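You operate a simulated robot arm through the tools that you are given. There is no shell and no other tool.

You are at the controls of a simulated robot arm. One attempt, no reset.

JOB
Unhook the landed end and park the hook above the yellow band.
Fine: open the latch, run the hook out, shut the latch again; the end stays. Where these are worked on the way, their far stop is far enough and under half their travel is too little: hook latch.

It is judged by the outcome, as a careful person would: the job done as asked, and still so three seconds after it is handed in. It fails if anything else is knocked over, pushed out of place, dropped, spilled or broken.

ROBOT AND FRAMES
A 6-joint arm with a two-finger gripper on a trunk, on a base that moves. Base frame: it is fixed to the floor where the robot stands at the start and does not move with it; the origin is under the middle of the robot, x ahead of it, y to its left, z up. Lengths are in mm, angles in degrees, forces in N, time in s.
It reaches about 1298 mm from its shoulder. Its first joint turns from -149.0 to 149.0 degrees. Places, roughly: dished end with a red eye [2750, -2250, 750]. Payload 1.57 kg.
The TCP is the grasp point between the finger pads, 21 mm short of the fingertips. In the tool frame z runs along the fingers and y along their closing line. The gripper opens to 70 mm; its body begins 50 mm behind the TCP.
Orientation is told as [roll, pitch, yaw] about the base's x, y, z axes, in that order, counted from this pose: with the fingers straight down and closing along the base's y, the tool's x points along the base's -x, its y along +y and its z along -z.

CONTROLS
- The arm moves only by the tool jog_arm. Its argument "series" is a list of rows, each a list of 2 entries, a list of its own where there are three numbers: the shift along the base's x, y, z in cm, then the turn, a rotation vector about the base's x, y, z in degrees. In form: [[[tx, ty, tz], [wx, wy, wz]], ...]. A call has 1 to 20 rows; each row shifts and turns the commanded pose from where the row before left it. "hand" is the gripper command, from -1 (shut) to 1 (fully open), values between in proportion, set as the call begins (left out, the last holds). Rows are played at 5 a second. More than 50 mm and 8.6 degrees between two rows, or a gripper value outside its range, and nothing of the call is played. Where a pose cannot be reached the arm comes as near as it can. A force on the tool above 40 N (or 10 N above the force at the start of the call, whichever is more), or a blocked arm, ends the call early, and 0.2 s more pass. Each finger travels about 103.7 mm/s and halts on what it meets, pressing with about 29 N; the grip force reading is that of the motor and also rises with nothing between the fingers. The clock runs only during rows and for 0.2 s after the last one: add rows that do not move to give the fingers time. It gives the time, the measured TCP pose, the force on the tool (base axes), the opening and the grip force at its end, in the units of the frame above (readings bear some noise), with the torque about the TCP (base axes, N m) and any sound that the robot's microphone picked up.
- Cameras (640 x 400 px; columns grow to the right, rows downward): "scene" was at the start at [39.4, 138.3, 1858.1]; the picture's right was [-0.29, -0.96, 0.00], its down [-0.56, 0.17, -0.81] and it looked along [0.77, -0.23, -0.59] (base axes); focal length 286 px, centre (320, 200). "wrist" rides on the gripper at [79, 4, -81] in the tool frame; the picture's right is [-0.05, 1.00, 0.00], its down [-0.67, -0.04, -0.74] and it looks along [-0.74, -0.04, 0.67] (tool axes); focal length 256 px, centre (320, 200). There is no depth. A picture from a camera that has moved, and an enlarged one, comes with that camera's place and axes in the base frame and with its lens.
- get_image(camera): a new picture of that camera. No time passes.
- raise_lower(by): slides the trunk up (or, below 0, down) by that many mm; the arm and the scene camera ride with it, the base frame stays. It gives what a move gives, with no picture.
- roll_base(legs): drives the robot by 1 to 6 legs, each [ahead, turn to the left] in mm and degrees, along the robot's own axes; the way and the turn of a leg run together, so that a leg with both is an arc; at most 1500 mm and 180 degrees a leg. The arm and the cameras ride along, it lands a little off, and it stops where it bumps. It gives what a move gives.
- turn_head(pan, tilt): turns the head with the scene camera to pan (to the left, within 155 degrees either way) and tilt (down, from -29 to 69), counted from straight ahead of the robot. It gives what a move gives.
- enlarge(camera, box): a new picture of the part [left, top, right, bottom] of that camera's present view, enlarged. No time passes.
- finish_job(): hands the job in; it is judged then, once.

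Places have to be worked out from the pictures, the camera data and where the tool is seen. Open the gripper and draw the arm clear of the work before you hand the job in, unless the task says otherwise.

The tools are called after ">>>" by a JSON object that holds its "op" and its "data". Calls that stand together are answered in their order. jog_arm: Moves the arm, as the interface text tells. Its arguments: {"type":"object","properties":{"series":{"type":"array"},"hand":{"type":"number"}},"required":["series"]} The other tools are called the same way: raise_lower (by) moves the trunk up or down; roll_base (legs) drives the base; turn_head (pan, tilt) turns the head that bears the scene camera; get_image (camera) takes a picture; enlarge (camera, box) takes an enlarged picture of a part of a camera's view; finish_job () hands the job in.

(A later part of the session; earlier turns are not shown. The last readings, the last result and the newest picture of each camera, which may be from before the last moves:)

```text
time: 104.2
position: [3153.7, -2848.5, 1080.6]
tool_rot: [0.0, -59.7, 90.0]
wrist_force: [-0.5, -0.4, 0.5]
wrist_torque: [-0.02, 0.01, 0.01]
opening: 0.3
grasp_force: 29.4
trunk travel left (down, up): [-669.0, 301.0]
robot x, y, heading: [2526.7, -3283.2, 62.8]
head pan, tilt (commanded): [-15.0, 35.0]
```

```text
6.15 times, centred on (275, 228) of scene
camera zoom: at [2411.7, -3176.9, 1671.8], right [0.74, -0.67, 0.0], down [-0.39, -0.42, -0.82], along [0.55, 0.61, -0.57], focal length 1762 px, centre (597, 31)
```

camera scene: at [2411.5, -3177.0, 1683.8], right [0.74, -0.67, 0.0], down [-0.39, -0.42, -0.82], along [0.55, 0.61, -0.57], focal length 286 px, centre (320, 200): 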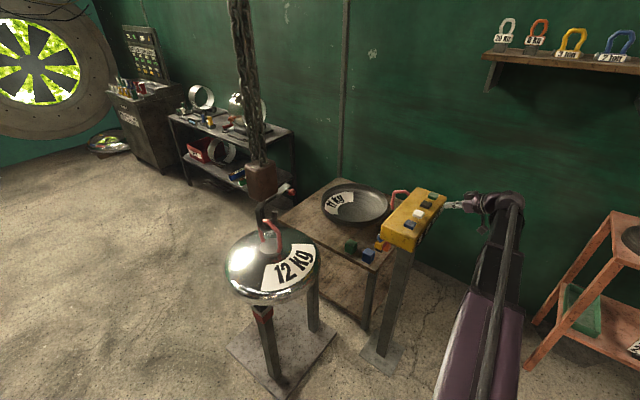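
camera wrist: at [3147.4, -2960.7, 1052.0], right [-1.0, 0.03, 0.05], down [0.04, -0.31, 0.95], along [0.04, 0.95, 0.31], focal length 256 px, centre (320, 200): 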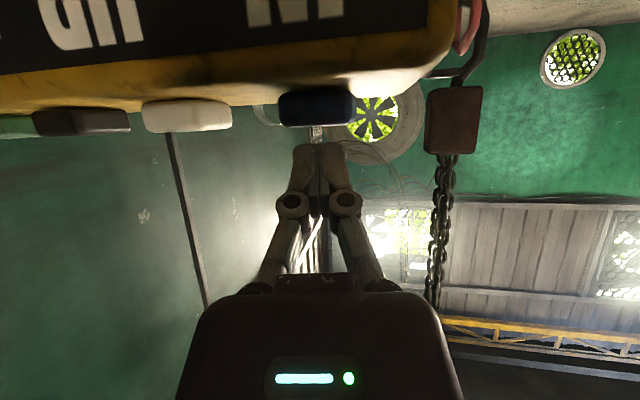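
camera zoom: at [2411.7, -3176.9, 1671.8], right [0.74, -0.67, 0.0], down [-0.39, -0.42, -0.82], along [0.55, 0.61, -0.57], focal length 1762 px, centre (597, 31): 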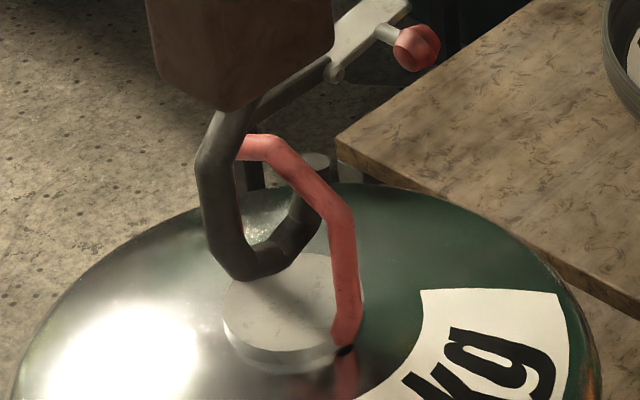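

IN moves the hook -x as needed. I hold IN for about 1 s and check the tip passing under the eye bar.

>>> {"op": "jog_arm", "data": {"series": [[[0, 0.06, -0.82], [-3, 0, 0]], [[0, 0.05, -0.53], [-2, 0, 0]], [[0, 0, 0], [0, 0, 0]], [[0, 0, 0], [0, 0, 0]], [[0, 0, 0], [0, 0, 0]], [[0, 0, 0], [0, 0, 0]], [[0, -0.11, 1.35], [5, 0, 0]], [[0, 0, 0], [0, 0, 0]]]}}

>>> {"op": "enlarge", "data": {"camera": "scene", "box": [250, 195, 300, 260]}}

>>> {"op": "enlarge", "data": {"camera": "wrist", "box": [400, 0, 560, 120]}}

```text
time: 106.0
position: [3153.6, -2849.3, 1079.2]
tool_rot: [0.0, -59.9, 90.0]
wrist_force: [-0.1, 0.7, 0.1]
wrist_torque: [0.01, 0.0, 0.01]
opening: 0.0
grasp_force: 28.9
trunk travel left (down, up): [-669.0, 301.0]
robot x, y, heading: [2524.3, -3281.0, 63.1]
head pan, tilt (commanded): [-15.0, 35.0]
```

```text
6.15 times, centred on (275, 228) of scene
camera zoom: at [2411.7, -3176.9, 1671.8], right [0.74, -0.67, 0.0], down [-0.39, -0.42, -0.82], along [0.55, 0.61, -0.57], focal length 1762 px, centre (597, 31)
```

zoom: 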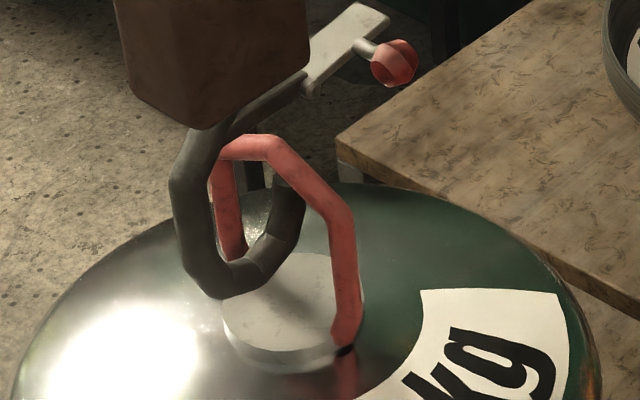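

```text
3.33 times, centred on (480, 60) of wrist
camera zoom: at [3147.8, -2960.3, 1052.1], right [-1.0, 0.03, 0.05], down [0.04, -0.31, 0.95], along [0.04, 0.95, 0.31], focal length 853 px, centre (-213, 667)
```

zoom: 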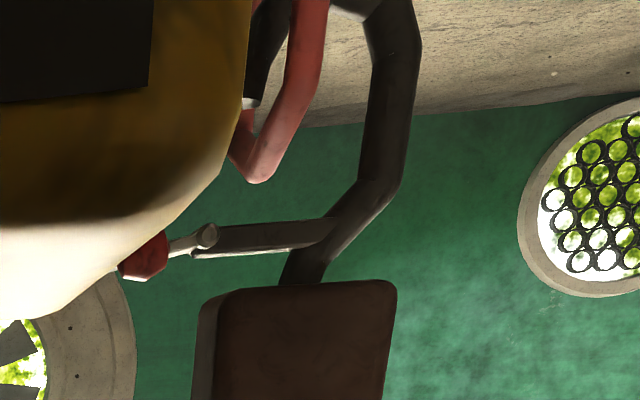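

The hook slides cleanly and the eye has not moved. I continue with IN for another ~1.2 s.

>>> {"op": "jog_arm", "data": {"series": [[[0, 0.06, -0.82], [-3, 0, 0]], [[0, 0.05, -0.53], [-2, 0, 0]], [[0, 0, 0], [0, 0, 0]], [[0, 0, 0], [0, 0, 0]], [[0, 0, 0], [0, 0, 0]], [[0, 0, 0], [0, 0, 0]], [[0, 0, 0], [0, 0, 0]], [[0, -0.11, 1.35], [5, 0, 0]], [[0, 0, 0], [0, 0, 0]]]}}

>>> {"op": "enlarge", "data": {"camera": "scene", "box": [240, 185, 300, 260]}}

>>> {"op": "enlarge", "data": {"camera": "wrist", "box": [400, 0, 560, 120]}}

```text
time: 108.0
position: [3152.8, -2848.6, 1080.8]
tool_rot: [0.0, -59.8, 90.0]
wrist_force: [0.2, 0.5, 0.5]
wrist_torque: [-0.03, 0.0, 0.01]
opening: 0.0
grasp_force: 28.5
trunk travel left (down, up): [-669.0, 301.0]
robot x, y, heading: [2524.8, -3281.7, 62.9]
head pan, tilt (commanded): [-15.0, 35.0]
```

```text
5.33 times, centred on (270, 222) of scene
camera zoom: at [2411.7, -3176.9, 1671.8], right [0.74, -0.67, 0.0], down [-0.39, -0.42, -0.82], along [0.55, 0.61, -0.57], focal length 1527 px, centre (587, 80)
```

zoom: 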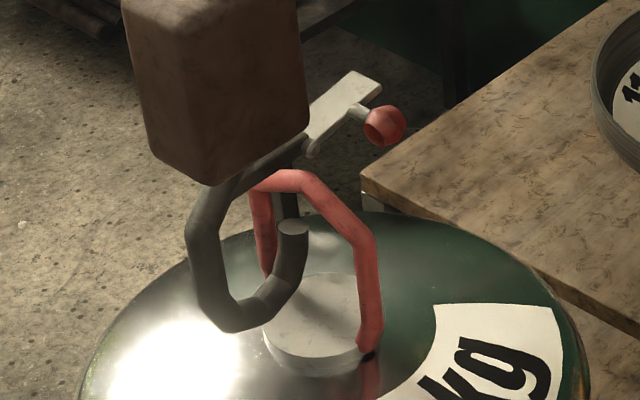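

```text
3.33 times, centred on (480, 60) of wrist
camera zoom: at [3148.5, -2959.6, 1052.1], right [-1.0, 0.03, 0.05], down [0.04, -0.31, 0.95], along [0.04, 0.95, 0.31], focal length 853 px, centre (-213, 667)
```

zoom: 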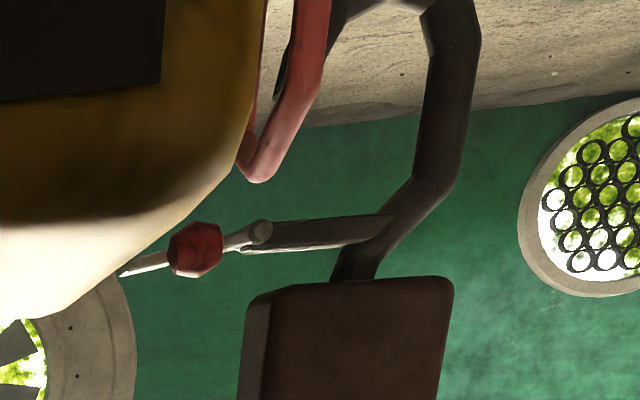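

The tip has come out on the -x side of the eye bar. I hold IN longer (about 3.4 s) to carry the hook well clear, leaving room to swing the latch shut.

>>> {"op": "jog_arm", "data": {"series": [[[0, 0.06, -0.82], [-3, 0, 0]], [[0, 0.05, -0.53], [-2, 0, 0]], [[0, 0, 0], [0, 0, 0]], [[0, 0, 0], [0, 0, 0]], [[0, 0, 0], [0, 0, 0]], [[0, 0, 0], [0, 0, 0]], [[0, 0, 0], [0, 0, 0]], [[0, 0, 0], [0, 0, 0]], [[0, 0, 0], [0, 0, 0]], [[0, 0, 0], [0, 0, 0]], [[0, 0, 0], [0, 0, 0]], [[0, 0, 0], [0, 0, 0]], [[0, 0, 0], [0, 0, 0]], [[0, 0, 0], [0, 0, 0]], [[0, 0, 0], [0, 0, 0]], [[0, 0, 0], [0, 0, 0]], [[0, 0, 0], [0, 0, 0]], [[0, -0.11, 1.35], [5, 0, 0]], [[0, 0, 0], [0, 0, 0]]]}}

>>> {"op": "get_image", "data": {"camera": "scene"}}

>>> {"op": "enlarge", "data": {"camera": "scene", "box": [220, 165, 300, 265]}}

>>> {"op": "get_image", "data": {"camera": "wrist"}}

```text
time: 112.0
position: [3151.8, -2849.5, 1081.4]
tool_rot: [0.0, -59.8, 90.0]
wrist_force: [-0.5, -0.6, -1.1]
wrist_torque: [-0.02, -0.02, 0.0]
opening: 0.2
grasp_force: 28.8
trunk travel left (down, up): [-669.0, 301.0]
robot x, y, heading: [2525.8, -3282.4, 63.0]
head pan, tilt (commanded): [-15.0, 35.0]
```

```text
taken
camera scene: at [2411.7, -3176.9, 1671.8], right [0.74, -0.67, 0.0], down [-0.39, -0.42, -0.82], along [0.55, 0.61, -0.57], focal length 286 px, centre (320, 200)
```

scene: 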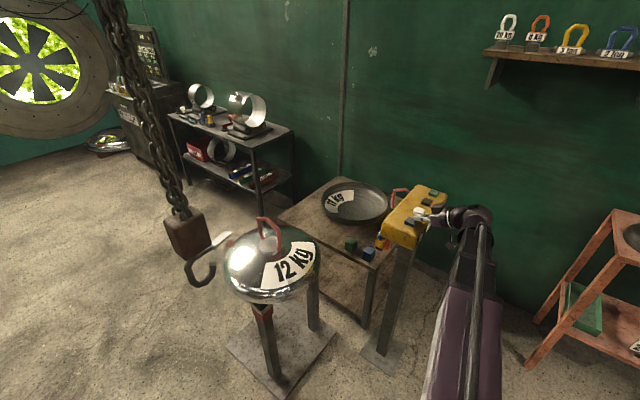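

```text
4.00 times, centred on (260, 215) of scene
camera zoom: at [2411.7, -3176.9, 1671.8], right [0.74, -0.67, 0.0], down [-0.39, -0.42, -0.82], along [0.55, 0.61, -0.57], focal length 1145 px, centre (560, 140)
```

zoom: 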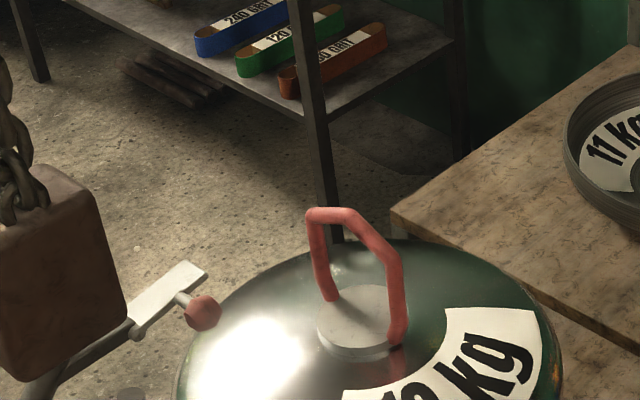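

```text
taken
camera wrist: at [3148.2, -2961.1, 1052.1], right [-1.0, 0.03, 0.05], down [0.04, -0.31, 0.95], along [0.04, 0.95, 0.31], focal length 256 px, centre (320, 200)
```

wrist: 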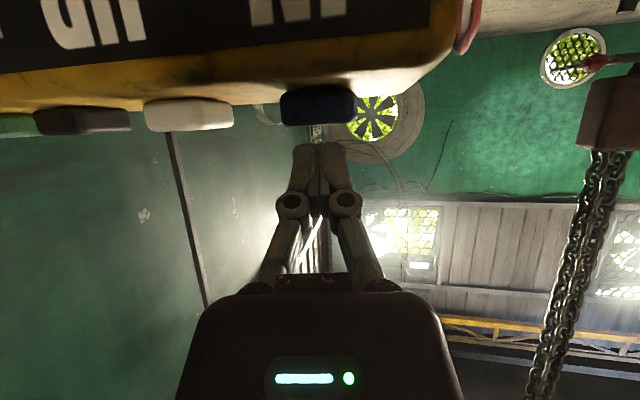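

The hook is now well clear of the eye (about 170 mm from the ball to the eye), and the end has not moved. Next I return to the hook to shut the latch: raise a little, swing the gripper to in front of the ball at about [2690, -2500].

>>> {"op": "raise_lower", "data": {"by": 30}}

>>> {"op": "jog_arm", "data": {"series": [[[-3.37, 3.3, 0], [0, 0, 0]], [[-3.37, 3.3, 0], [0, 0, 0]], [[-3.37, 3.3, 0], [0, 0, 0]], [[-3.37, 3.3, 0], [0, 0, 0]], [[-3.37, 3.3, 0], [0, 0, 0]], [[-3.37, 3.3, 0], [0, 0, 0]], [[-3.7, 2.14, 0], [0, 0, 0]], [[-3.7, 2.14, 0], [0, 0, 0]], [[-3.7, 2.14, 0], [0, 0, 0]], [[-3.7, 2.14, 0], [0, 0, 0]], [[-3.7, 2.14, 0], [0, 0, 0]], [[-3.7, 2.14, 0], [0, 0, 0]], [[-3.7, 2.14, 0], [0, 0, 0]], [[0, 0, 0], [0, 0, 0]]]}}

>>> {"op": "turn_head", "data": {"pan": 15, "tilt": 40}}

>>> {"op": "get_image", "data": {"camera": "scene"}}

>>> {"op": "get_image", "data": {"camera": "wrist"}}

```text
time: 112.8
position: [3152.3, -2849.7, 1109.7]
tool_rot: [-0.1, -59.7, 90.0]
wrist_force: [0.1, -0.3, 0.1]
wrist_torque: [-0.04, 0.01, 0.06]
opening: 0.1
grasp_force: 28.8
trunk travel left (down, up): [-699.0, 271.0]
robot x, y, heading: [2524.2, -3280.1, 62.8]
head pan, tilt (commanded): [-15.0, 35.0]
```

```text
time: 115.8
position: [2692.0, -2500.3, 1110.6]
tool_rot: [0.1, -59.9, 90.0]
wrist_force: [-0.4, -1.2, -0.1]
wrist_torque: [0.04, 0.04, 0.0]
opening: 0.0
grasp_force: 28.9
out of reach, approached as far as the arm can: row 10
trunk travel left (down, up): [-699.0, 271.0]
robot x, y, heading: [2526.2, -3278.9, 63.0]
head pan, tilt (commanded): [-15.0, 35.0]
```

```text
time: 116.7
position: [2692.7, -2501.2, 1110.4]
tool_rot: [-0.1, -59.9, 90.1]
wrist_force: [-0.4, -0.8, -0.8]
wrist_torque: [0.0, 0.0, 0.0]
opening: 0.0
grasp_force: 28.8
trunk travel left (down, up): [-699.0, 271.0]
robot x, y, heading: [2523.7, -3278.7, 62.9]
head pan, tilt (commanded): [15.0, 40.0]
```

```text
taken
camera scene: at [2370.5, -3159.0, 1694.3], right [0.98, -0.21, 0.0], down [-0.14, -0.63, -0.77], along [0.16, 0.75, -0.64], focal length 286 px, centre (320, 200)
```

scene: 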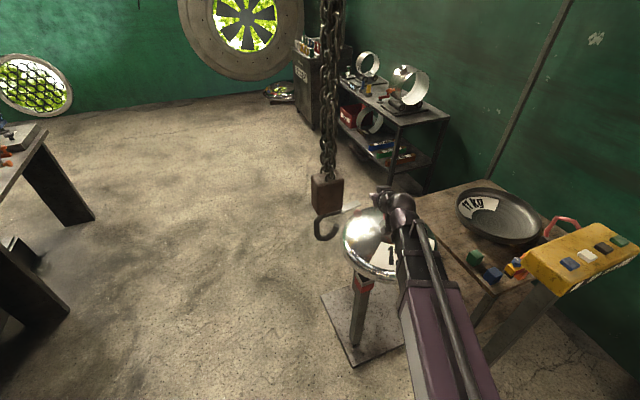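

```text
taken
camera wrist: at [2689.2, -2612.5, 1082.2], right [-1.0, 0.03, 0.05], down [0.04, -0.31, 0.95], along [0.04, 0.95, 0.31], focal length 256 px, centre (320, 200)
```

wrist: 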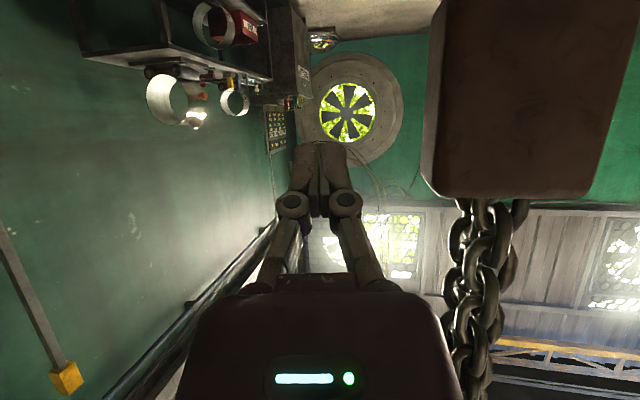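

The block's +x edge is at about x 2607, so hinge is near 2614 and the ball near 2660. I lower the trunk 110 mm to see the latch level.

>>> {"op": "raise_lower", "data": {"by": -110}}

>>> {"op": "get_image", "data": {"camera": "wrist"}}

>>> {"op": "enlarge", "data": {"camera": "scene", "box": [290, 140, 410, 260]}}

```text
time: 118.1
position: [2693.2, -2501.3, 1000.6]
tool_rot: [0.0, -59.9, 90.0]
wrist_force: [0.3, 0.1, -0.4]
wrist_torque: [-0.01, 0.02, -0.01]
opening: 0.0
grasp_force: 29.1
trunk travel left (down, up): [-589.0, 381.0]
robot x, y, heading: [2528.5, -3279.7, 62.9]
head pan, tilt (commanded): [15.0, 40.0]
```

```text
taken
camera wrist: at [2689.1, -2612.5, 972.3], right [-1.0, 0.03, 0.05], down [0.04, -0.31, 0.95], along [0.04, 0.95, 0.31], focal length 256 px, centre (320, 200)
```

wrist: 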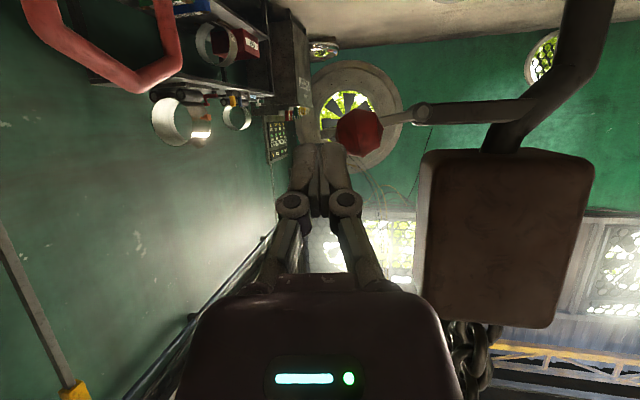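

```text
3.33 times, centred on (350, 200) of scene
camera zoom: at [2370.4, -3159.1, 1584.3], right [0.98, -0.21, 0.0], down [-0.14, -0.63, -0.77], along [0.16, 0.75, -0.64], focal length 954 px, centre (220, 200)
```

zoom: 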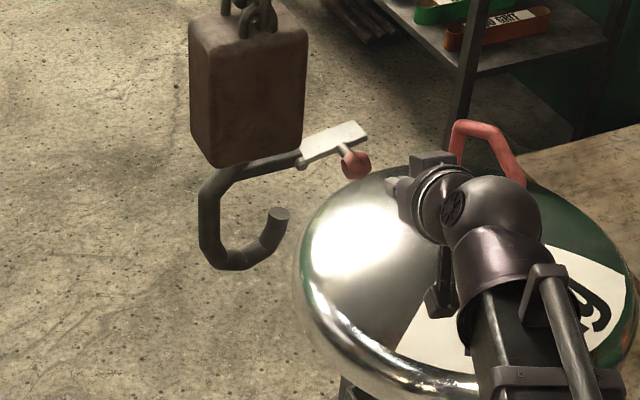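

The ball is at about [2662, -2390, 987] with the hinge near [2608, ·, 974]; the latch is about 13° above horizontal. I raise the trunk 35 mm, then move the closed fingers to lie just above the ball.

>>> {"op": "raise_lower", "data": {"by": 36}}

>>> {"op": "jog_arm", "data": {"series": [[[-1.0, 2.5, 0], [0, 0, 0]], [[-1.0, 2.6, 0], [0, 0, 0]], [[-0.7, 2.6, 0], [0, 0, 0]], [[0, 2.6, 0], [0, 0, 0]], [[0, 0, 0], [0, 0, 0]]]}}

>>> {"op": "get_image", "data": {"camera": "wrist"}}

>>> {"op": "enlarge", "data": {"camera": "scene", "box": [310, 150, 410, 250]}}

```text
time: 118.9
position: [2694.7, -2500.5, 1036.5]
tool_rot: [0.0, -59.8, 90.0]
wrist_force: [0.9, -1.0, 0.0]
wrist_torque: [0.01, -0.01, 0.0]
opening: 0.3
grasp_force: 28.4
trunk travel left (down, up): [-625.0, 345.0]
robot x, y, heading: [2522.6, -3282.1, 62.8]
head pan, tilt (commanded): [15.0, 40.0]
```

```text
time: 120.1
position: [2666.8, -2398.9, 1037.9]
tool_rot: [0.1, -59.9, 90.0]
wrist_force: [0.4, -0.2, 0.2]
wrist_torque: [-0.02, -0.01, -0.02]
opening: 0.2
grasp_force: 28.7
trunk travel left (down, up): [-625.0, 345.0]
robot x, y, heading: [2526.0, -3283.3, 63.1]
head pan, tilt (commanded): [15.0, 40.0]
```

```text
taken
camera wrist: at [2661.6, -2510.8, 1008.3], right [-1.0, 0.03, 0.05], down [0.04, -0.31, 0.95], along [0.04, 0.95, 0.31], focal length 256 px, centre (320, 200)
```

wrist: 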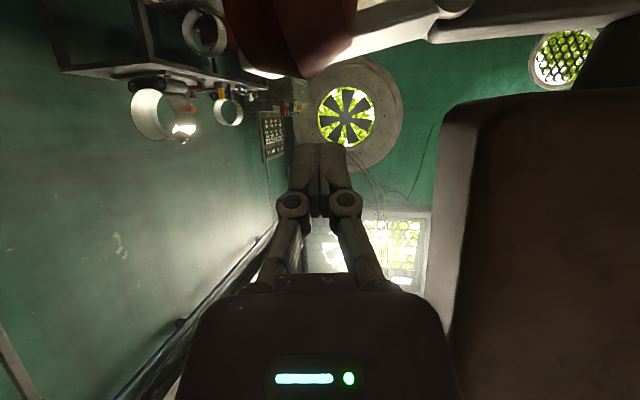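

```text
4.00 times, centred on (360, 200) of scene
camera zoom: at [2370.3, -3159.0, 1620.3], right [0.98, -0.21, 0.0], down [-0.14, -0.63, -0.77], along [0.16, 0.75, -0.64], focal length 1145 px, centre (160, 200)
```

zoom: 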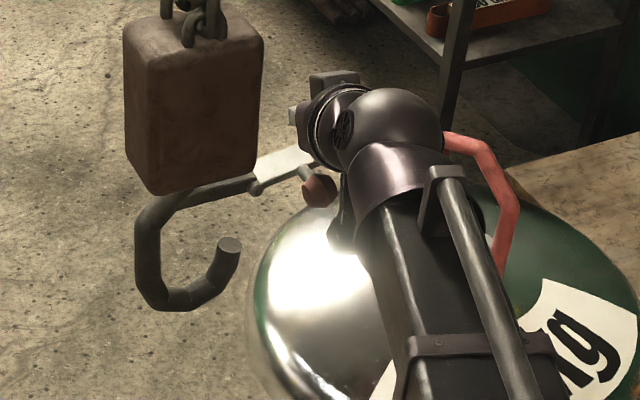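

Triangulating again, the ball is actually at about [2667, -2433, 985] — the hoist travel is yawed about 10°, so the hook also came 43 mm toward me. I pull back 46 mm in y so the fingertips lie right over the ball, then lower the trunk 45 mm to push it down.

>>> {"op": "jog_arm", "data": {"series": [[[0.3, -2.3, 0], [0, 0, 0]], [[0.4, -2.3, 0], [0, 0, 0]], [[0, 0, 0], [0, 0, 0]]]}}

>>> {"op": "get_image", "data": {"camera": "wrist"}}

>>> {"op": "enlarge", "data": {"camera": "scene", "box": [310, 150, 410, 250]}}

```text
time: 120.9
position: [2673.3, -2445.3, 1036.0]
tool_rot: [0.1, -59.9, 90.0]
wrist_force: [-0.9, 0.3, -0.7]
wrist_torque: [-0.02, 0.0, -0.02]
opening: 0.0
grasp_force: 28.5
trunk travel left (down, up): [-625.0, 345.0]
robot x, y, heading: [2525.3, -3279.9, 62.8]
head pan, tilt (commanded): [15.0, 40.0]
```

```text
taken
camera wrist: at [2669.6, -2556.2, 1008.1], right [-1.0, 0.03, 0.05], down [0.04, -0.31, 0.95], along [0.04, 0.95, 0.31], focal length 256 px, centre (320, 200)
```

wrist: 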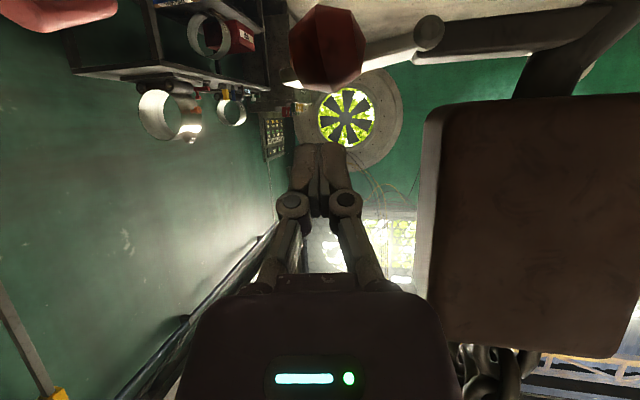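

```text
4.00 times, centred on (360, 200) of scene
camera zoom: at [2370.5, -3158.8, 1620.3], right [0.98, -0.21, 0.0], down [-0.14, -0.63, -0.77], along [0.16, 0.75, -0.64], focal length 1145 px, centre (160, 200)
```

zoom: 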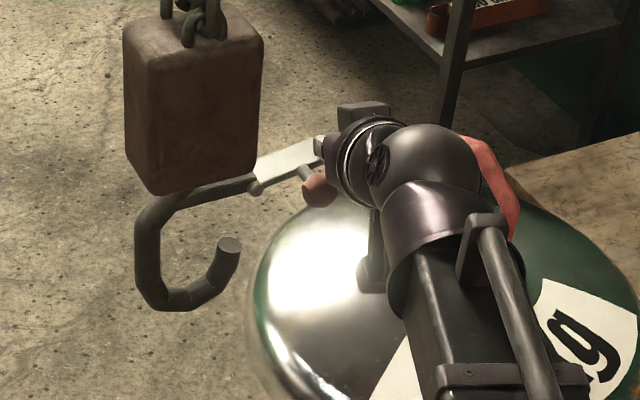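

The ball lies just below the fingertips (image up is down here), centred. I lower the trunk 45 mm to push the latch down.

>>> {"op": "raise_lower", "data": {"by": -45}}

>>> {"op": "get_image", "data": {"camera": "wrist"}}

>>> {"op": "enlarge", "data": {"camera": "scene", "box": [310, 150, 410, 250]}}

```text
time: 121.8
position: [2673.5, -2445.4, 990.3]
tool_rot: [0.1, -59.9, 90.0]
wrist_force: [-0.3, -0.3, 0.6]
wrist_torque: [0.02, 0.02, -0.01]
opening: 0.0
grasp_force: 28.6
trunk travel left (down, up): [-580.0, 390.0]
robot x, y, heading: [2525.1, -3276.3, 62.7]
head pan, tilt (commanded): [15.0, 40.0]
```

```text
taken
camera wrist: at [2669.3, -2556.3, 963.2], right [-1.0, 0.03, 0.05], down [0.04, -0.31, 0.95], along [0.04, 0.95, 0.31], focal length 256 px, centre (320, 200)
```

wrist: 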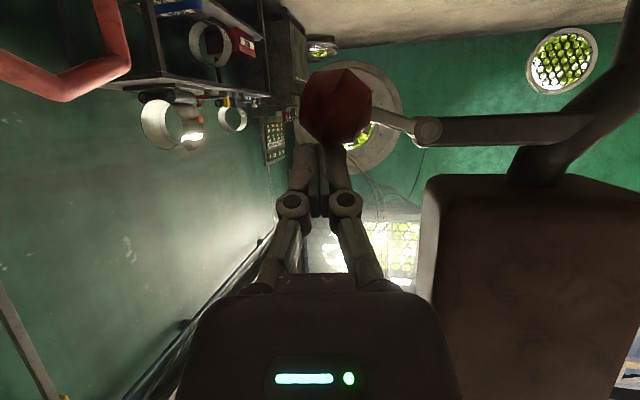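

```text
4.00 times, centred on (360, 200) of scene
camera zoom: at [2370.4, -3159.0, 1575.2], right [0.98, -0.21, 0.0], down [-0.14, -0.63, -0.77], along [0.16, 0.75, -0.64], focal length 1145 px, centre (160, 200)
```

zoom: 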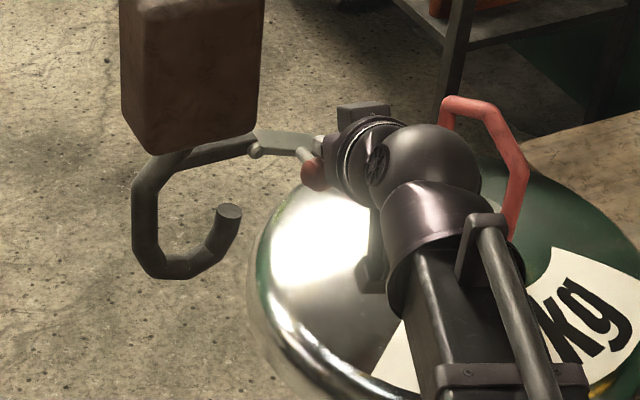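

The ball is moving down with the finger and the latch is now just below horizontal. I lower another 25 mm.

>>> {"op": "raise_lower", "data": {"by": -25}}

>>> {"op": "get_image", "data": {"camera": "wrist"}}

>>> {"op": "enlarge", "data": {"camera": "scene", "box": [310, 150, 410, 250]}}

```text
time: 122.5
position: [2673.9, -2444.6, 966.5]
tool_rot: [0.0, -59.9, 90.0]
wrist_force: [0.1, 0.7, -0.3]
wrist_torque: [0.01, 0.03, 0.03]
opening: 0.1
grasp_force: 28.3
trunk travel left (down, up): [-555.0, 415.0]
robot x, y, heading: [2527.7, -3282.3, 62.5]
head pan, tilt (commanded): [15.0, 40.0]
```

```text
taken
camera wrist: at [2669.4, -2556.3, 938.2], right [-1.0, 0.03, 0.05], down [0.04, -0.31, 0.95], along [0.04, 0.95, 0.31], focal length 256 px, centre (320, 200)
```

wrist: 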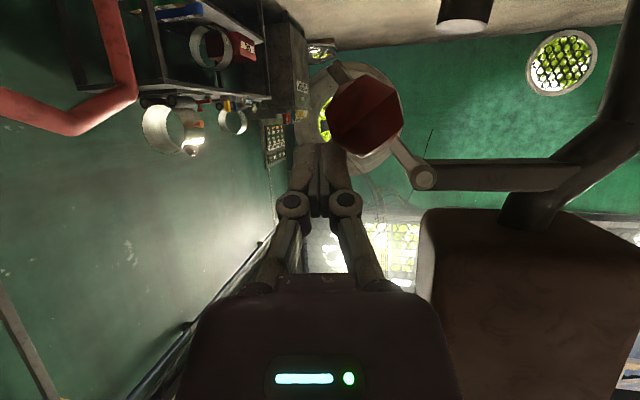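

```text
4.00 times, centred on (360, 200) of scene
camera zoom: at [2370.4, -3159.0, 1550.2], right [0.98, -0.21, 0.0], down [-0.14, -0.63, -0.77], along [0.16, 0.75, -0.64], focal length 1145 px, centre (160, 200)
```

zoom: 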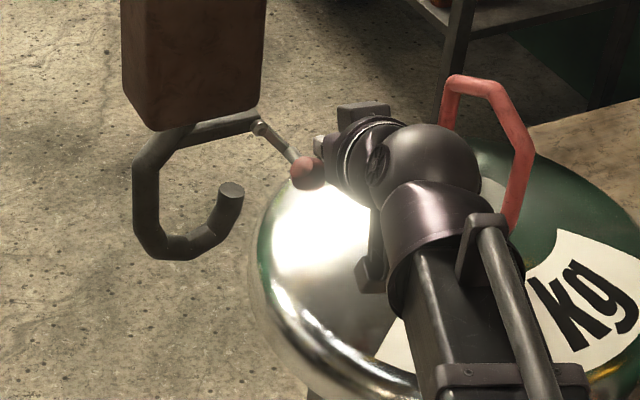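

The latch is about half closed, with the finger at the ball's upper outer side. I lower another 22 mm, then push -x.

>>> {"op": "raise_lower", "data": {"by": -22}}

>>> {"op": "jog_arm", "data": {"series": [[[-0.5, -0.1, 0], [0, 0, 0]], [[-0.5, -0.1, 0], [0, 0, 0]], [[-0.4, -0.1, 0], [0, 0, 0]], [[0, 0, 0], [0, 0, 0]]]}}

>>> {"op": "get_image", "data": {"camera": "wrist"}}

>>> {"op": "enlarge", "data": {"camera": "scene", "box": [310, 140, 410, 240]}}

```text
time: 123.2
position: [2673.9, -2444.9, 944.5]
tool_rot: [0.1, -59.9, 90.0]
wrist_force: [1.0, -0.6, 0.2]
wrist_torque: [-0.01, 0.01, 0.0]
opening: 0.1
grasp_force: 28.1
trunk travel left (down, up): [-533.0, 437.0]
robot x, y, heading: [2521.0, -3280.9, 62.9]
head pan, tilt (commanded): [15.0, 40.0]
```

```text
time: 124.2
position: [2660.3, -2447.5, 944.2]
tool_rot: [0.1, -59.9, 90.1]
wrist_force: [-0.6, -0.4, -0.9]
wrist_torque: [-0.03, 0.01, -0.01]
opening: 0.1
grasp_force: 28.7
trunk travel left (down, up): [-533.0, 437.0]
robot x, y, heading: [2523.0, -3277.3, 62.8]
head pan, tilt (commanded): [15.0, 40.0]
```

```text
taken
camera wrist: at [2655.2, -2559.0, 916.2], right [-1.0, 0.03, 0.05], down [0.04, -0.31, 0.95], along [0.04, 0.95, 0.31], focal length 256 px, centre (320, 200)
```

wrist: 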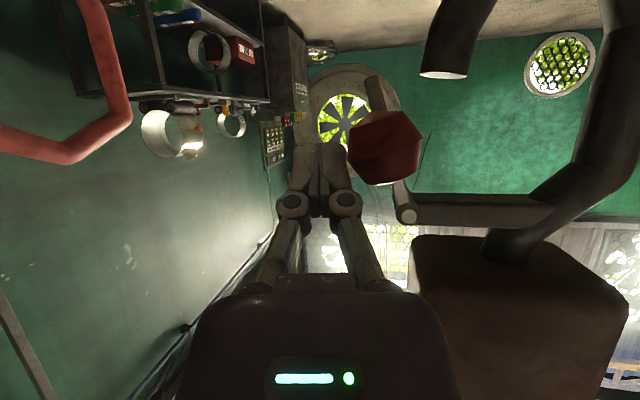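

```text
4.00 times, centred on (360, 190) of scene
camera zoom: at [2370.4, -3158.9, 1528.3], right [0.98, -0.21, 0.0], down [-0.14, -0.63, -0.77], along [0.16, 0.75, -0.64], focal length 1145 px, centre (160, 240)
```

zoom: 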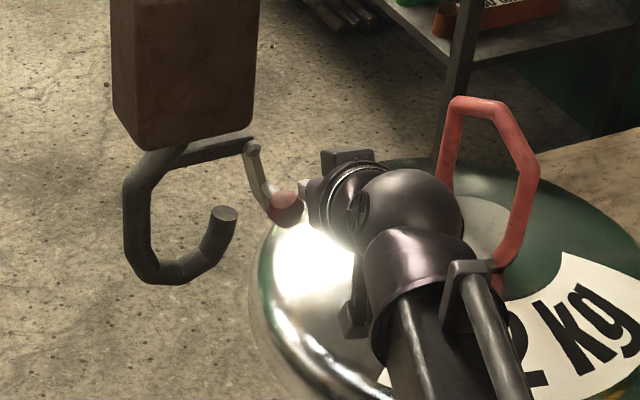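

The latch is about two-thirds shut; the finger is level with the ball. I keep pushing -x about 25 mm until it meets the hook tip.

>>> {"op": "jog_arm", "data": {"series": [[[-0.5, -0.1, 0], [0, 0, 0]], [[-0.5, -0.1, 0], [0, 0, 0]], [[-0.5, -0.1, 0], [0, 0, 0]], [[-0.5, -0.1, 0], [0, 0, 0]], [[-0.5, -0.1, 0], [0, 0, 0]], [[0, 0, 0], [0, 0, 0]]]}}

>>> {"op": "get_image", "data": {"camera": "wrist"}}

>>> {"op": "enlarge", "data": {"camera": "scene", "box": [310, 140, 410, 240]}}

```text
time: 125.6
position: [2633.9, -2453.0, 944.1]
tool_rot: [0.0, -59.7, 89.9]
wrist_force: [1.1, -0.9, -0.1]
wrist_torque: [0.0, -0.01, 0.01]
opening: 0.0
grasp_force: 28.5
trunk travel left (down, up): [-533.0, 437.0]
robot x, y, heading: [2524.7, -3282.6, 62.6]
head pan, tilt (commanded): [15.0, 40.0]
```

```text
taken
camera wrist: at [2629.5, -2564.6, 916.1], right [-1.0, 0.03, 0.05], down [0.04, -0.31, 0.95], along [0.04, 0.95, 0.31], focal length 256 px, centre (320, 200)
```

wrist: 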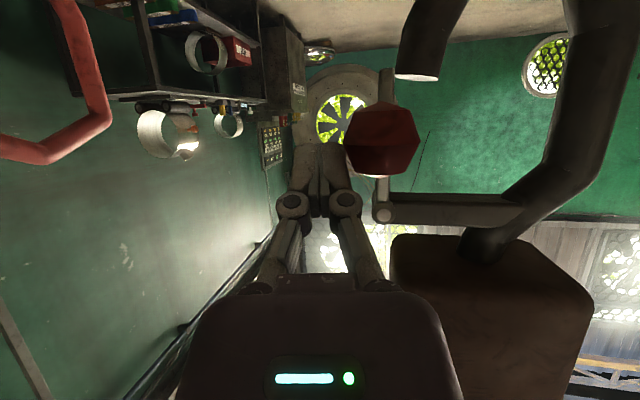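

```text
4.00 times, centred on (360, 190) of scene
camera zoom: at [2370.5, -3159.0, 1528.3], right [0.98, -0.21, 0.0], down [-0.14, -0.63, -0.77], along [0.16, 0.75, -0.64], focal length 1145 px, centre (160, 240)
```

zoom: 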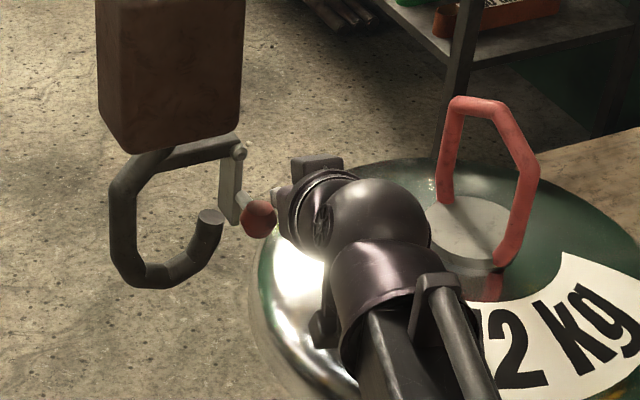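

The latch now hangs practically vertical against the tip, and the hook begins to move with the push. I push 15 mm further to make sure it seats fully.

>>> {"op": "jog_arm", "data": {"series": [[[-0.5, -0.1, 0], [0, 0, 0]], [[-0.5, -0.1, 0], [0, 0, 0]], [[-0.5, -0.1, 0], [0, 0, 0]], [[0, 0, 0], [0, 0, 0]]]}}

>>> {"op": "enlarge", "data": {"camera": "wrist", "box": [320, 20, 480, 240]}}

>>> {"op": "enlarge", "data": {"camera": "scene", "box": [310, 140, 410, 240]}}

```text
time: 126.6
position: [2621.6, -2456.6, 944.9]
tool_rot: [0.1, -60.0, 90.0]
wrist_force: [1.3, 0.1, 1.8]
wrist_torque: [0.0, -0.03, 0.03]
opening: 0.1
grasp_force: 28.4
trunk travel left (down, up): [-533.0, 437.0]
robot x, y, heading: [2527.0, -3279.6, 63.0]
head pan, tilt (commanded): [15.0, 40.0]
```

```text
1.82 times, centred on (400, 130) of wrist
camera zoom: at [2615.8, -2567.9, 916.2], right [-1.0, 0.03, 0.05], down [0.04, -0.31, 0.95], along [0.04, 0.95, 0.31], focal length 465 px, centre (174, 327)
```

zoom: 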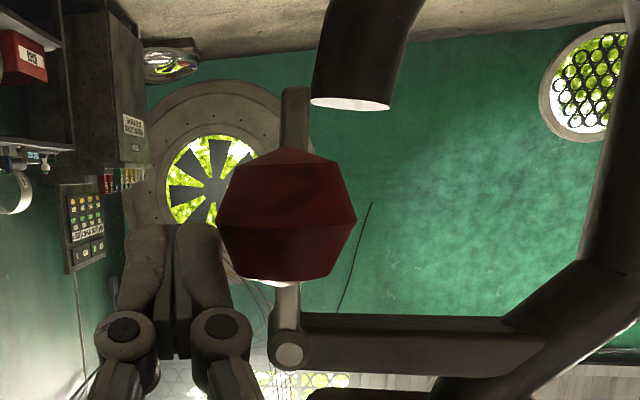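

```text
4.00 times, centred on (360, 190) of scene
camera zoom: at [2370.5, -3159.0, 1528.3], right [0.98, -0.21, 0.0], down [-0.14, -0.63, -0.77], along [0.16, 0.75, -0.64], focal length 1145 px, centre (160, 240)
```

zoom: 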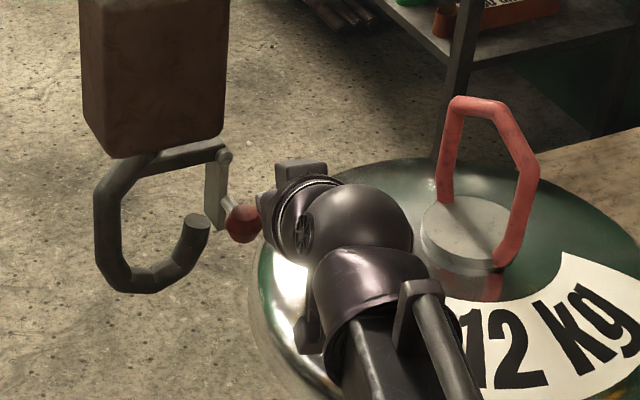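

The relation of latch to tip no longer changes, so the latch is at its closed stop and the hook is just swinging with the push. I ease back +x slowly so the hook returns to rest, then withdraw -y.

>>> {"op": "jog_arm", "data": {"series": [[[0.4, 0.1, 0], [0, 0, 0]], [[0.4, 0.1, 0], [0, 0, 0]], [[0.4, 0.1, 0], [0, 0, 0]], [[0.4, 0.1, 0], [0, 0, 0]], [[0.4, 0.1, 0], [0, 0, 0]], [[0.4, 0.1, 0], [0, 0, 0]], [[0.4, 0, 0], [0, 0, 0]], [[0.4, 0, 0], [0, 0, 0]], [[0.4, 0, 0], [0, 0, 0]], [[0.4, 0, 0], [0, 0, 0]], [[0, -2.5, 0], [0, 0, 0]], [[0, -2.5, 0], [0, 0, 0]], [[0, -2.5, 0], [0, 0, 0]], [[0, -2.5, 0], [0, 0, 0]], [[0, 0, 0], [0, 0, 0]]]}}

>>> {"op": "get_image", "data": {"camera": "wrist"}}

>>> {"op": "enlarge", "data": {"camera": "scene", "box": [310, 140, 410, 240]}}

```text
time: 129.8
position: [2661.3, -2549.6, 944.5]
tool_rot: [0.0, -59.9, 90.0]
wrist_force: [-0.7, 0.2, -0.1]
wrist_torque: [0.0, 0.03, -0.01]
opening: 0.2
grasp_force: 27.9
trunk travel left (down, up): [-533.0, 437.0]
robot x, y, heading: [2527.5, -3281.7, 62.5]
head pan, tilt (commanded): [15.0, 40.0]
```

```text
taken
camera wrist: at [2657.2, -2660.7, 916.3], right [-1.0, 0.03, 0.05], down [0.04, -0.31, 0.95], along [0.04, 0.95, 0.31], focal length 256 px, centre (320, 200)
```

wrist: 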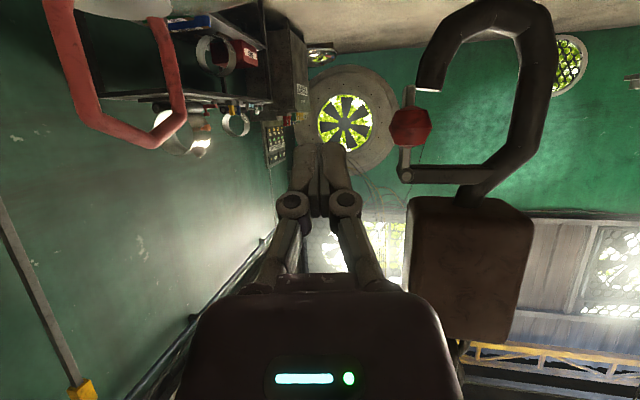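

```text
4.00 times, centred on (360, 190) of scene
camera zoom: at [2370.4, -3159.1, 1528.3], right [0.98, -0.21, 0.0], down [-0.14, -0.63, -0.77], along [0.16, 0.75, -0.64], focal length 1145 px, centre (160, 240)
```

zoom: 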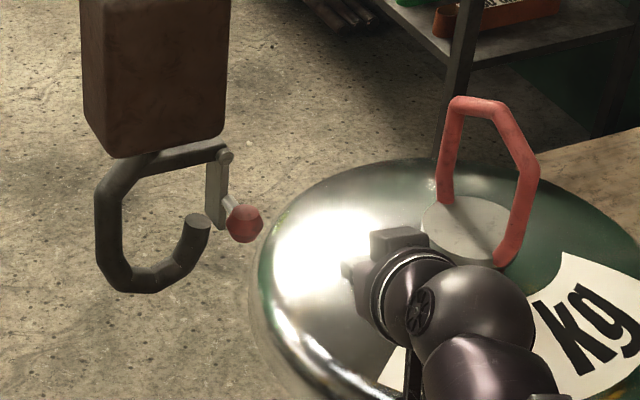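

The hook stays where it is with the latch hanging shut. I enlarge the wrist view to compare with the original closed look.

>>> {"op": "enlarge", "data": {"camera": "wrist", "box": [370, 60, 480, 200]}}

```text
2.86 times, centred on (425, 130) of wrist
camera zoom: at [2657.2, -2660.7, 916.3], right [-1.0, 0.03, 0.05], down [0.04, -0.31, 0.95], along [0.04, 0.95, 0.31], focal length 731 px, centre (20, 400)
```

zoom: 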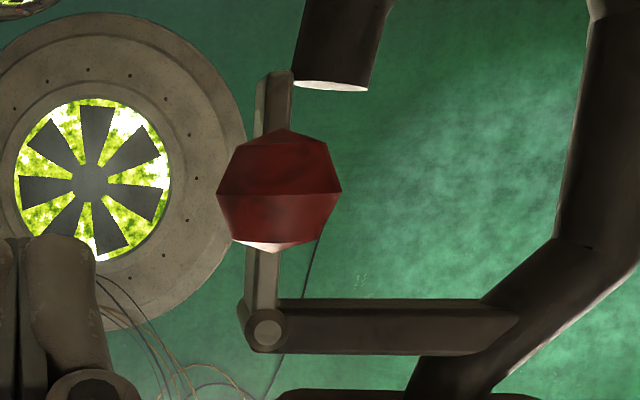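

The latch is shut just as at the start (inner edge against the tip). Now I go to the white UP button at about [3224, -2817]: raise the trunk, swing over, and settle above it.

>>> {"op": "raise_lower", "data": {"by": 166}}

>>> {"op": "jog_arm", "data": {"series": [[[4.13, -1.43, 0], [0, 0, 0]], [[4.13, -1.43, 0], [0, 0, 0]], [[4.13, -1.43, 0], [0, 0, 0]], [[4.13, -1.43, 0], [0, 0, 0]], [[4.13, -1.43, 0], [0, 0, 0]], [[4.13, -1.43, 0], [0, 0, 0]], [[4.13, -1.43, 0], [0, 0, 0]], [[3.9, -2.64, 0], [0, 0, 0]], [[3.9, -2.64, 0], [0, 0, 0]], [[3.9, -2.64, 0], [0, 0, 0]], [[3.9, -2.64, 0], [0, 0, 0]], [[3.9, -2.64, 0], [0, 0, 0]], [[3.9, -2.64, 0], [0, 0, 0]], [[3.9, -2.64, 0], [0, 0, 0]], [[0, 0, 0], [0, 0, 0]]]}}

>>> {"op": "get_image", "data": {"camera": "wrist"}}

```text
time: 131.7
position: [2660.2, -2548.7, 1110.5]
tool_rot: [0.0, -59.9, 90.0]
wrist_force: [-0.4, 0.5, 0.3]
wrist_torque: [0.0, -0.02, 0.03]
opening: 0.1
grasp_force: 28.4
trunk travel left (down, up): [-699.0, 271.0]
robot x, y, heading: [2523.9, -3277.6, 62.7]
head pan, tilt (commanded): [15.0, 40.0]
```

```text
time: 134.9
position: [3223.7, -2834.2, 1110.3]
tool_rot: [-0.1, -59.9, 90.0]
wrist_force: [-0.8, 0.3, -0.7]
wrist_torque: [-0.03, -0.01, 0.01]
opening: 0.2
grasp_force: 28.9
trunk travel left (down, up): [-699.0, 271.0]
robot x, y, heading: [2523.3, -3283.2, 62.8]
head pan, tilt (commanded): [15.0, 40.0]
```

```text
taken
camera wrist: at [3218.6, -2946.2, 1082.4], right [-1.0, 0.03, 0.05], down [0.04, -0.31, 0.95], along [0.04, 0.95, 0.31], focal length 256 px, centre (320, 200)
```

wrist: 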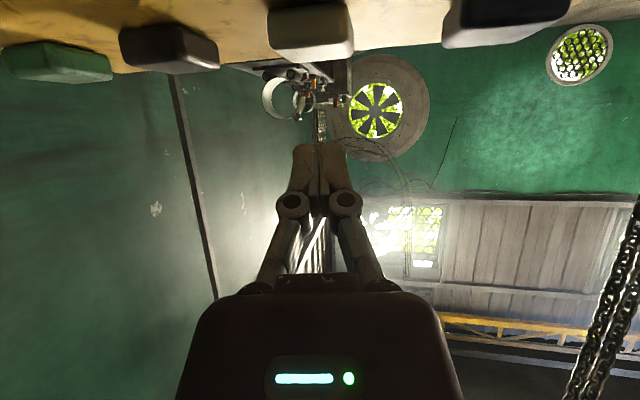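

The white button is right under the fingertips. I lower the trunk 30 mm and aim the head to watch both the hook rise and the yellow band.

>>> {"op": "raise_lower", "data": {"by": -30}}

>>> {"op": "turn_head", "data": {"pan": 0, "tilt": 0}}

>>> {"op": "jog_arm", "data": {"series": [[[0.2, 0, 0], [0, 0, 0]], [[0, 0.06, -0.82], [-3, 0, 0]], [[0, 0.05, -0.53], [-2, 0, 0]], [[0, 0, 0], [0, 0, 0]], [[0, 0, 0], [0, 0, 0]], [[0, -0.11, 1.35], [5, 0, 0]], [[0, 0, 0], [0, 0, 0]]]}}

>>> {"op": "get_image", "data": {"camera": "scene"}}

>>> {"op": "get_image", "data": {"camera": "wrist"}}

```text
time: 135.6
position: [3222.9, -2834.9, 1080.7]
tool_rot: [0.0, -60.0, 89.9]
wrist_force: [-0.4, 0.1, 0.0]
wrist_torque: [0.0, 0.01, 0.0]
opening: 0.0
grasp_force: 28.8
trunk travel left (down, up): [-669.0, 301.0]
robot x, y, heading: [2522.1, -3280.1, 62.9]
head pan, tilt (commanded): [15.0, 40.0]
```

```text
time: 136.7
position: [3222.1, -2834.9, 1081.4]
tool_rot: [0.0, -60.1, 90.0]
wrist_force: [-0.2, 0.6, -0.1]
wrist_torque: [0.02, -0.01, 0.02]
opening: 0.0
grasp_force: 29.1
trunk travel left (down, up): [-669.0, 301.0]
robot x, y, heading: [2528.0, -3278.4, 62.7]
head pan, tilt (commanded): [0.0, 0.0]
```

```text
time: 138.3
position: [3225.5, -2835.1, 1081.8]
tool_rot: [-0.1, -60.1, 89.9]
wrist_force: [0.7, -0.2, -0.7]
wrist_torque: [-0.03, 0.04, -0.03]
opening: 0.1
grasp_force: 28.3
trunk travel left (down, up): [-669.0, 301.0]
robot x, y, heading: [2524.7, -3280.9, 63.0]
head pan, tilt (commanded): [0.0, 0.0]
```

```text
taken
camera scene: at [2393.7, -3162.1, 1728.0], right [0.89, -0.46, 0.0], down [0.0, 0.0, -1.0], along [0.46, 0.89, 0.0], focal length 286 px, centre (320, 200)
```

scene: 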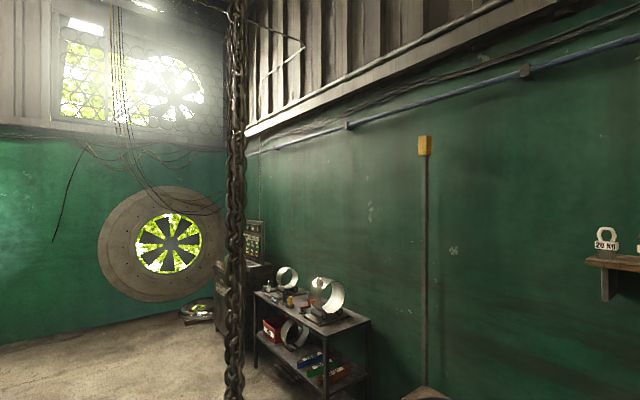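

```text
taken
camera wrist: at [3220.9, -2946.8, 1052.4], right [-1.0, 0.03, 0.05], down [0.04, -0.31, 0.95], along [0.04, 0.95, 0.31], focal length 256 px, centre (320, 200)
```

wrist: 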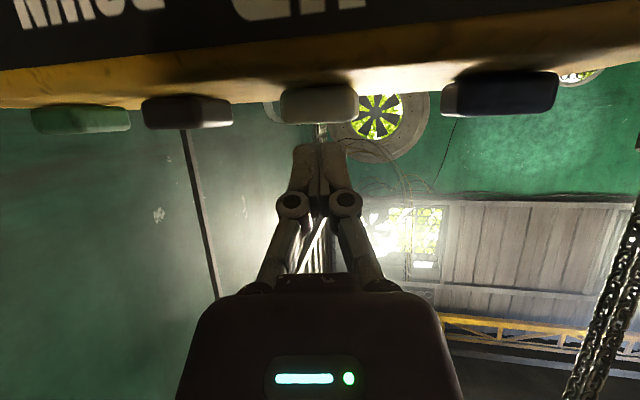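

The button press worked without trouble; the band spans about z 2011–2140. I tilt the head up and then hold UP continuously for about 4 s, without releasing at the end of the call.

>>> {"op": "turn_head", "data": {"pan": 5, "tilt": -12}}

>>> {"op": "jog_arm", "data": {"series": [[[0, 0.06, -0.82], [-3, 0, 0]], [[0, 0.05, -0.53], [-2, 0, 0]], [[0, 0, 0], [0, 0, 0]], [[0, 0, 0], [0, 0, 0]], [[0, 0, 0], [0, 0, 0]], [[0, 0, 0], [0, 0, 0]], [[0, 0, 0], [0, 0, 0]], [[0, 0, 0], [0, 0, 0]], [[0, 0, 0], [0, 0, 0]], [[0, 0, 0], [0, 0, 0]], [[0, 0, 0], [0, 0, 0]], [[0, 0, 0], [0, 0, 0]], [[0, 0, 0], [0, 0, 0]], [[0, 0, 0], [0, 0, 0]], [[0, 0, 0], [0, 0, 0]], [[0, 0, 0], [0, 0, 0]], [[0, 0, 0], [0, 0, 0]], [[0, 0, 0], [0, 0, 0]], [[0, 0, 0], [0, 0, 0]], [[0, 0, 0], [0, 0, 0]]]}}

>>> {"op": "get_image", "data": {"camera": "scene"}}

>>> {"op": "get_image", "data": {"camera": "wrist"}}

```text
time: 139.0
position: [3225.0, -2836.2, 1081.4]
tool_rot: [0.0, -60.1, 90.0]
wrist_force: [-0.3, -0.4, -0.4]
wrist_torque: [-0.04, -0.01, 0.01]
opening: 0.0
grasp_force: 28.9
trunk travel left (down, up): [-669.0, 301.0]
robot x, y, heading: [2527.4, -3275.8, 62.9]
head pan, tilt (commanded): [5.0, -12.0]
```

```text
time: 143.2
position: [3224.0, -2832.2, 1067.8]
tool_rot: [0.0, -54.9, 90.0]
wrist_force: [-0.2, -0.2, 4.3]
wrist_torque: [0.02, 0.01, -0.02]
opening: 6.2
grasp_force: 28.4
trunk travel left (down, up): [-669.0, 301.0]
robot x, y, heading: [2533.6, -3281.6, 62.7]
head pan, tilt (commanded): [5.0, -12.0]
```

```text
taken
camera scene: at [2383.4, -3165.7, 1746.2], right [0.93, -0.38, 0.0], down [0.08, 0.19, -0.98], along [0.37, 0.91, 0.21], focal length 286 px, centre (320, 200)
```

scene: 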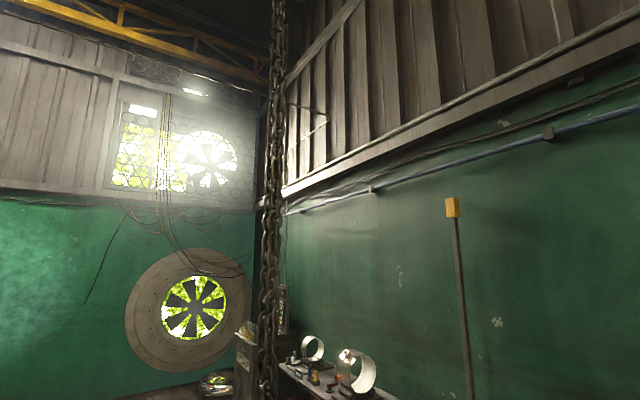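

```text
taken
camera wrist: at [3220.6, -2945.9, 1048.5], right [-1.0, 0.03, 0.04], down [0.04, -0.23, 0.97], along [0.04, 0.97, 0.23], focal length 256 px, centre (320, 200)
```

wrist: 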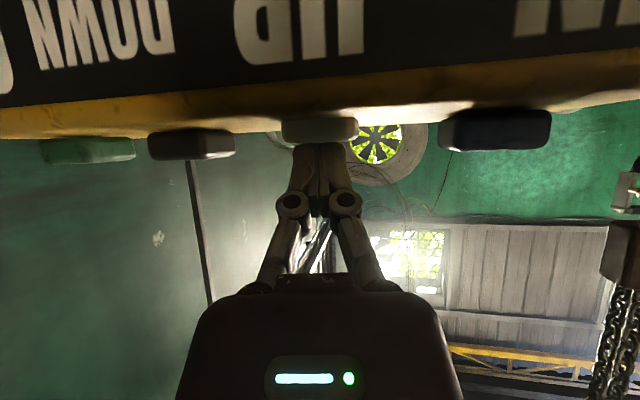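

UP is held (about 4 N on the tool) and the block is rising at the right edge of the wrist view. I keep holding for another 4 s.

>>> {"op": "jog_arm", "data": {"series": [[[0, 0, 0], [0, 0, 0]], [[0, 0, 0], [0, 0, 0]], [[0, 0, 0], [0, 0, 0]], [[0, 0, 0], [0, 0, 0]], [[0, 0, 0], [0, 0, 0]], [[0, 0, 0], [0, 0, 0]], [[0, 0, 0], [0, 0, 0]], [[0, 0, 0], [0, 0, 0]], [[0, 0, 0], [0, 0, 0]], [[0, 0, 0], [0, 0, 0]], [[0, 0, 0], [0, 0, 0]], [[0, 0, 0], [0, 0, 0]], [[0, 0, 0], [0, 0, 0]], [[0, 0, 0], [0, 0, 0]], [[0, 0, 0], [0, 0, 0]], [[0, 0, 0], [0, 0, 0]], [[0, 0, 0], [0, 0, 0]], [[0, 0, 0], [0, 0, 0]], [[0, 0, 0], [0, 0, 0]], [[0, 0, 0], [0, 0, 0]]]}}

>>> {"op": "get_image", "data": {"camera": "scene"}}

```text
time: 147.4
position: [3224.9, -2833.0, 1068.3]
tool_rot: [0.1, -55.0, 90.0]
wrist_force: [0.2, 0.2, 3.4]
wrist_torque: [0.04, 0.01, -0.01]
opening: 5.9
grasp_force: 28.9
trunk travel left (down, up): [-669.0, 301.0]
robot x, y, heading: [2519.1, -3281.9, 63.0]
head pan, tilt (commanded): [5.0, -12.0]
```

```text
taken
camera scene: at [2383.4, -3165.7, 1746.2], right [0.93, -0.38, 0.0], down [0.08, 0.19, -0.98], along [0.37, 0.91, 0.21], focal length 286 px, centre (320, 200)
```

scene: 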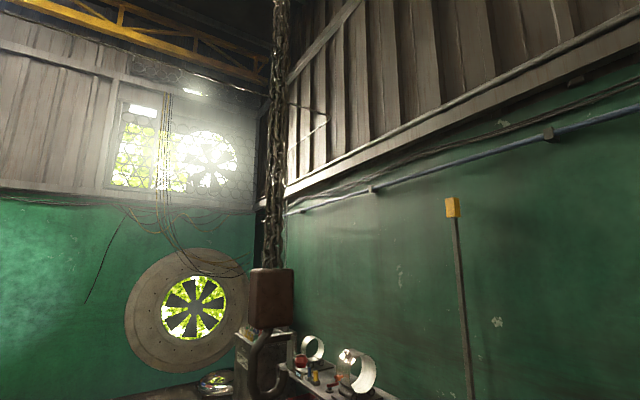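

The block top is now at about z 1730 and rising at roughly 80 mm/s; hook bottom near 1430. I keep holding UP.

>>> {"op": "jog_arm", "data": {"series": [[[0, 0, 0], [0, 0, 0]], [[0, 0, 0], [0, 0, 0]], [[0, 0, 0], [0, 0, 0]], [[0, 0, 0], [0, 0, 0]], [[0, 0, 0], [0, 0, 0]], [[0, 0, 0], [0, 0, 0]], [[0, 0, 0], [0, 0, 0]], [[0, 0, 0], [0, 0, 0]], [[0, 0, 0], [0, 0, 0]], [[0, 0, 0], [0, 0, 0]], [[0, 0, 0], [0, 0, 0]], [[0, 0, 0], [0, 0, 0]], [[0, 0, 0], [0, 0, 0]], [[0, 0, 0], [0, 0, 0]], [[0, 0, 0], [0, 0, 0]], [[0, 0, 0], [0, 0, 0]], [[0, 0, 0], [0, 0, 0]], [[0, 0, 0], [0, 0, 0]], [[0, 0, 0], [0, 0, 0]], [[0, 0, 0], [0, 0, 0]]]}}

>>> {"op": "get_image", "data": {"camera": "scene"}}

```text
time: 151.6
position: [3225.0, -2832.3, 1066.5]
tool_rot: [0.0, -55.0, 90.0]
wrist_force: [0.9, -0.7, 2.5]
wrist_torque: [0.04, 0.0, -0.02]
opening: 6.1
grasp_force: 28.1
trunk travel left (down, up): [-669.0, 301.0]
robot x, y, heading: [2524.8, -3281.3, 62.7]
head pan, tilt (commanded): [5.0, -12.0]
```

```text
taken
camera scene: at [2383.5, -3165.7, 1746.2], right [0.93, -0.38, 0.0], down [0.08, 0.19, -0.98], along [0.37, 0.91, 0.21], focal length 286 px, centre (320, 200)
```

scene: 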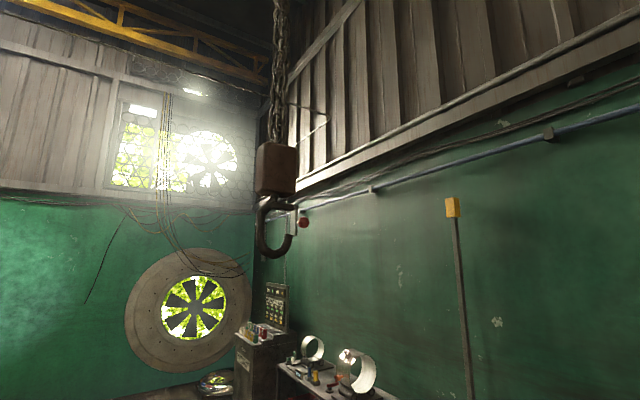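

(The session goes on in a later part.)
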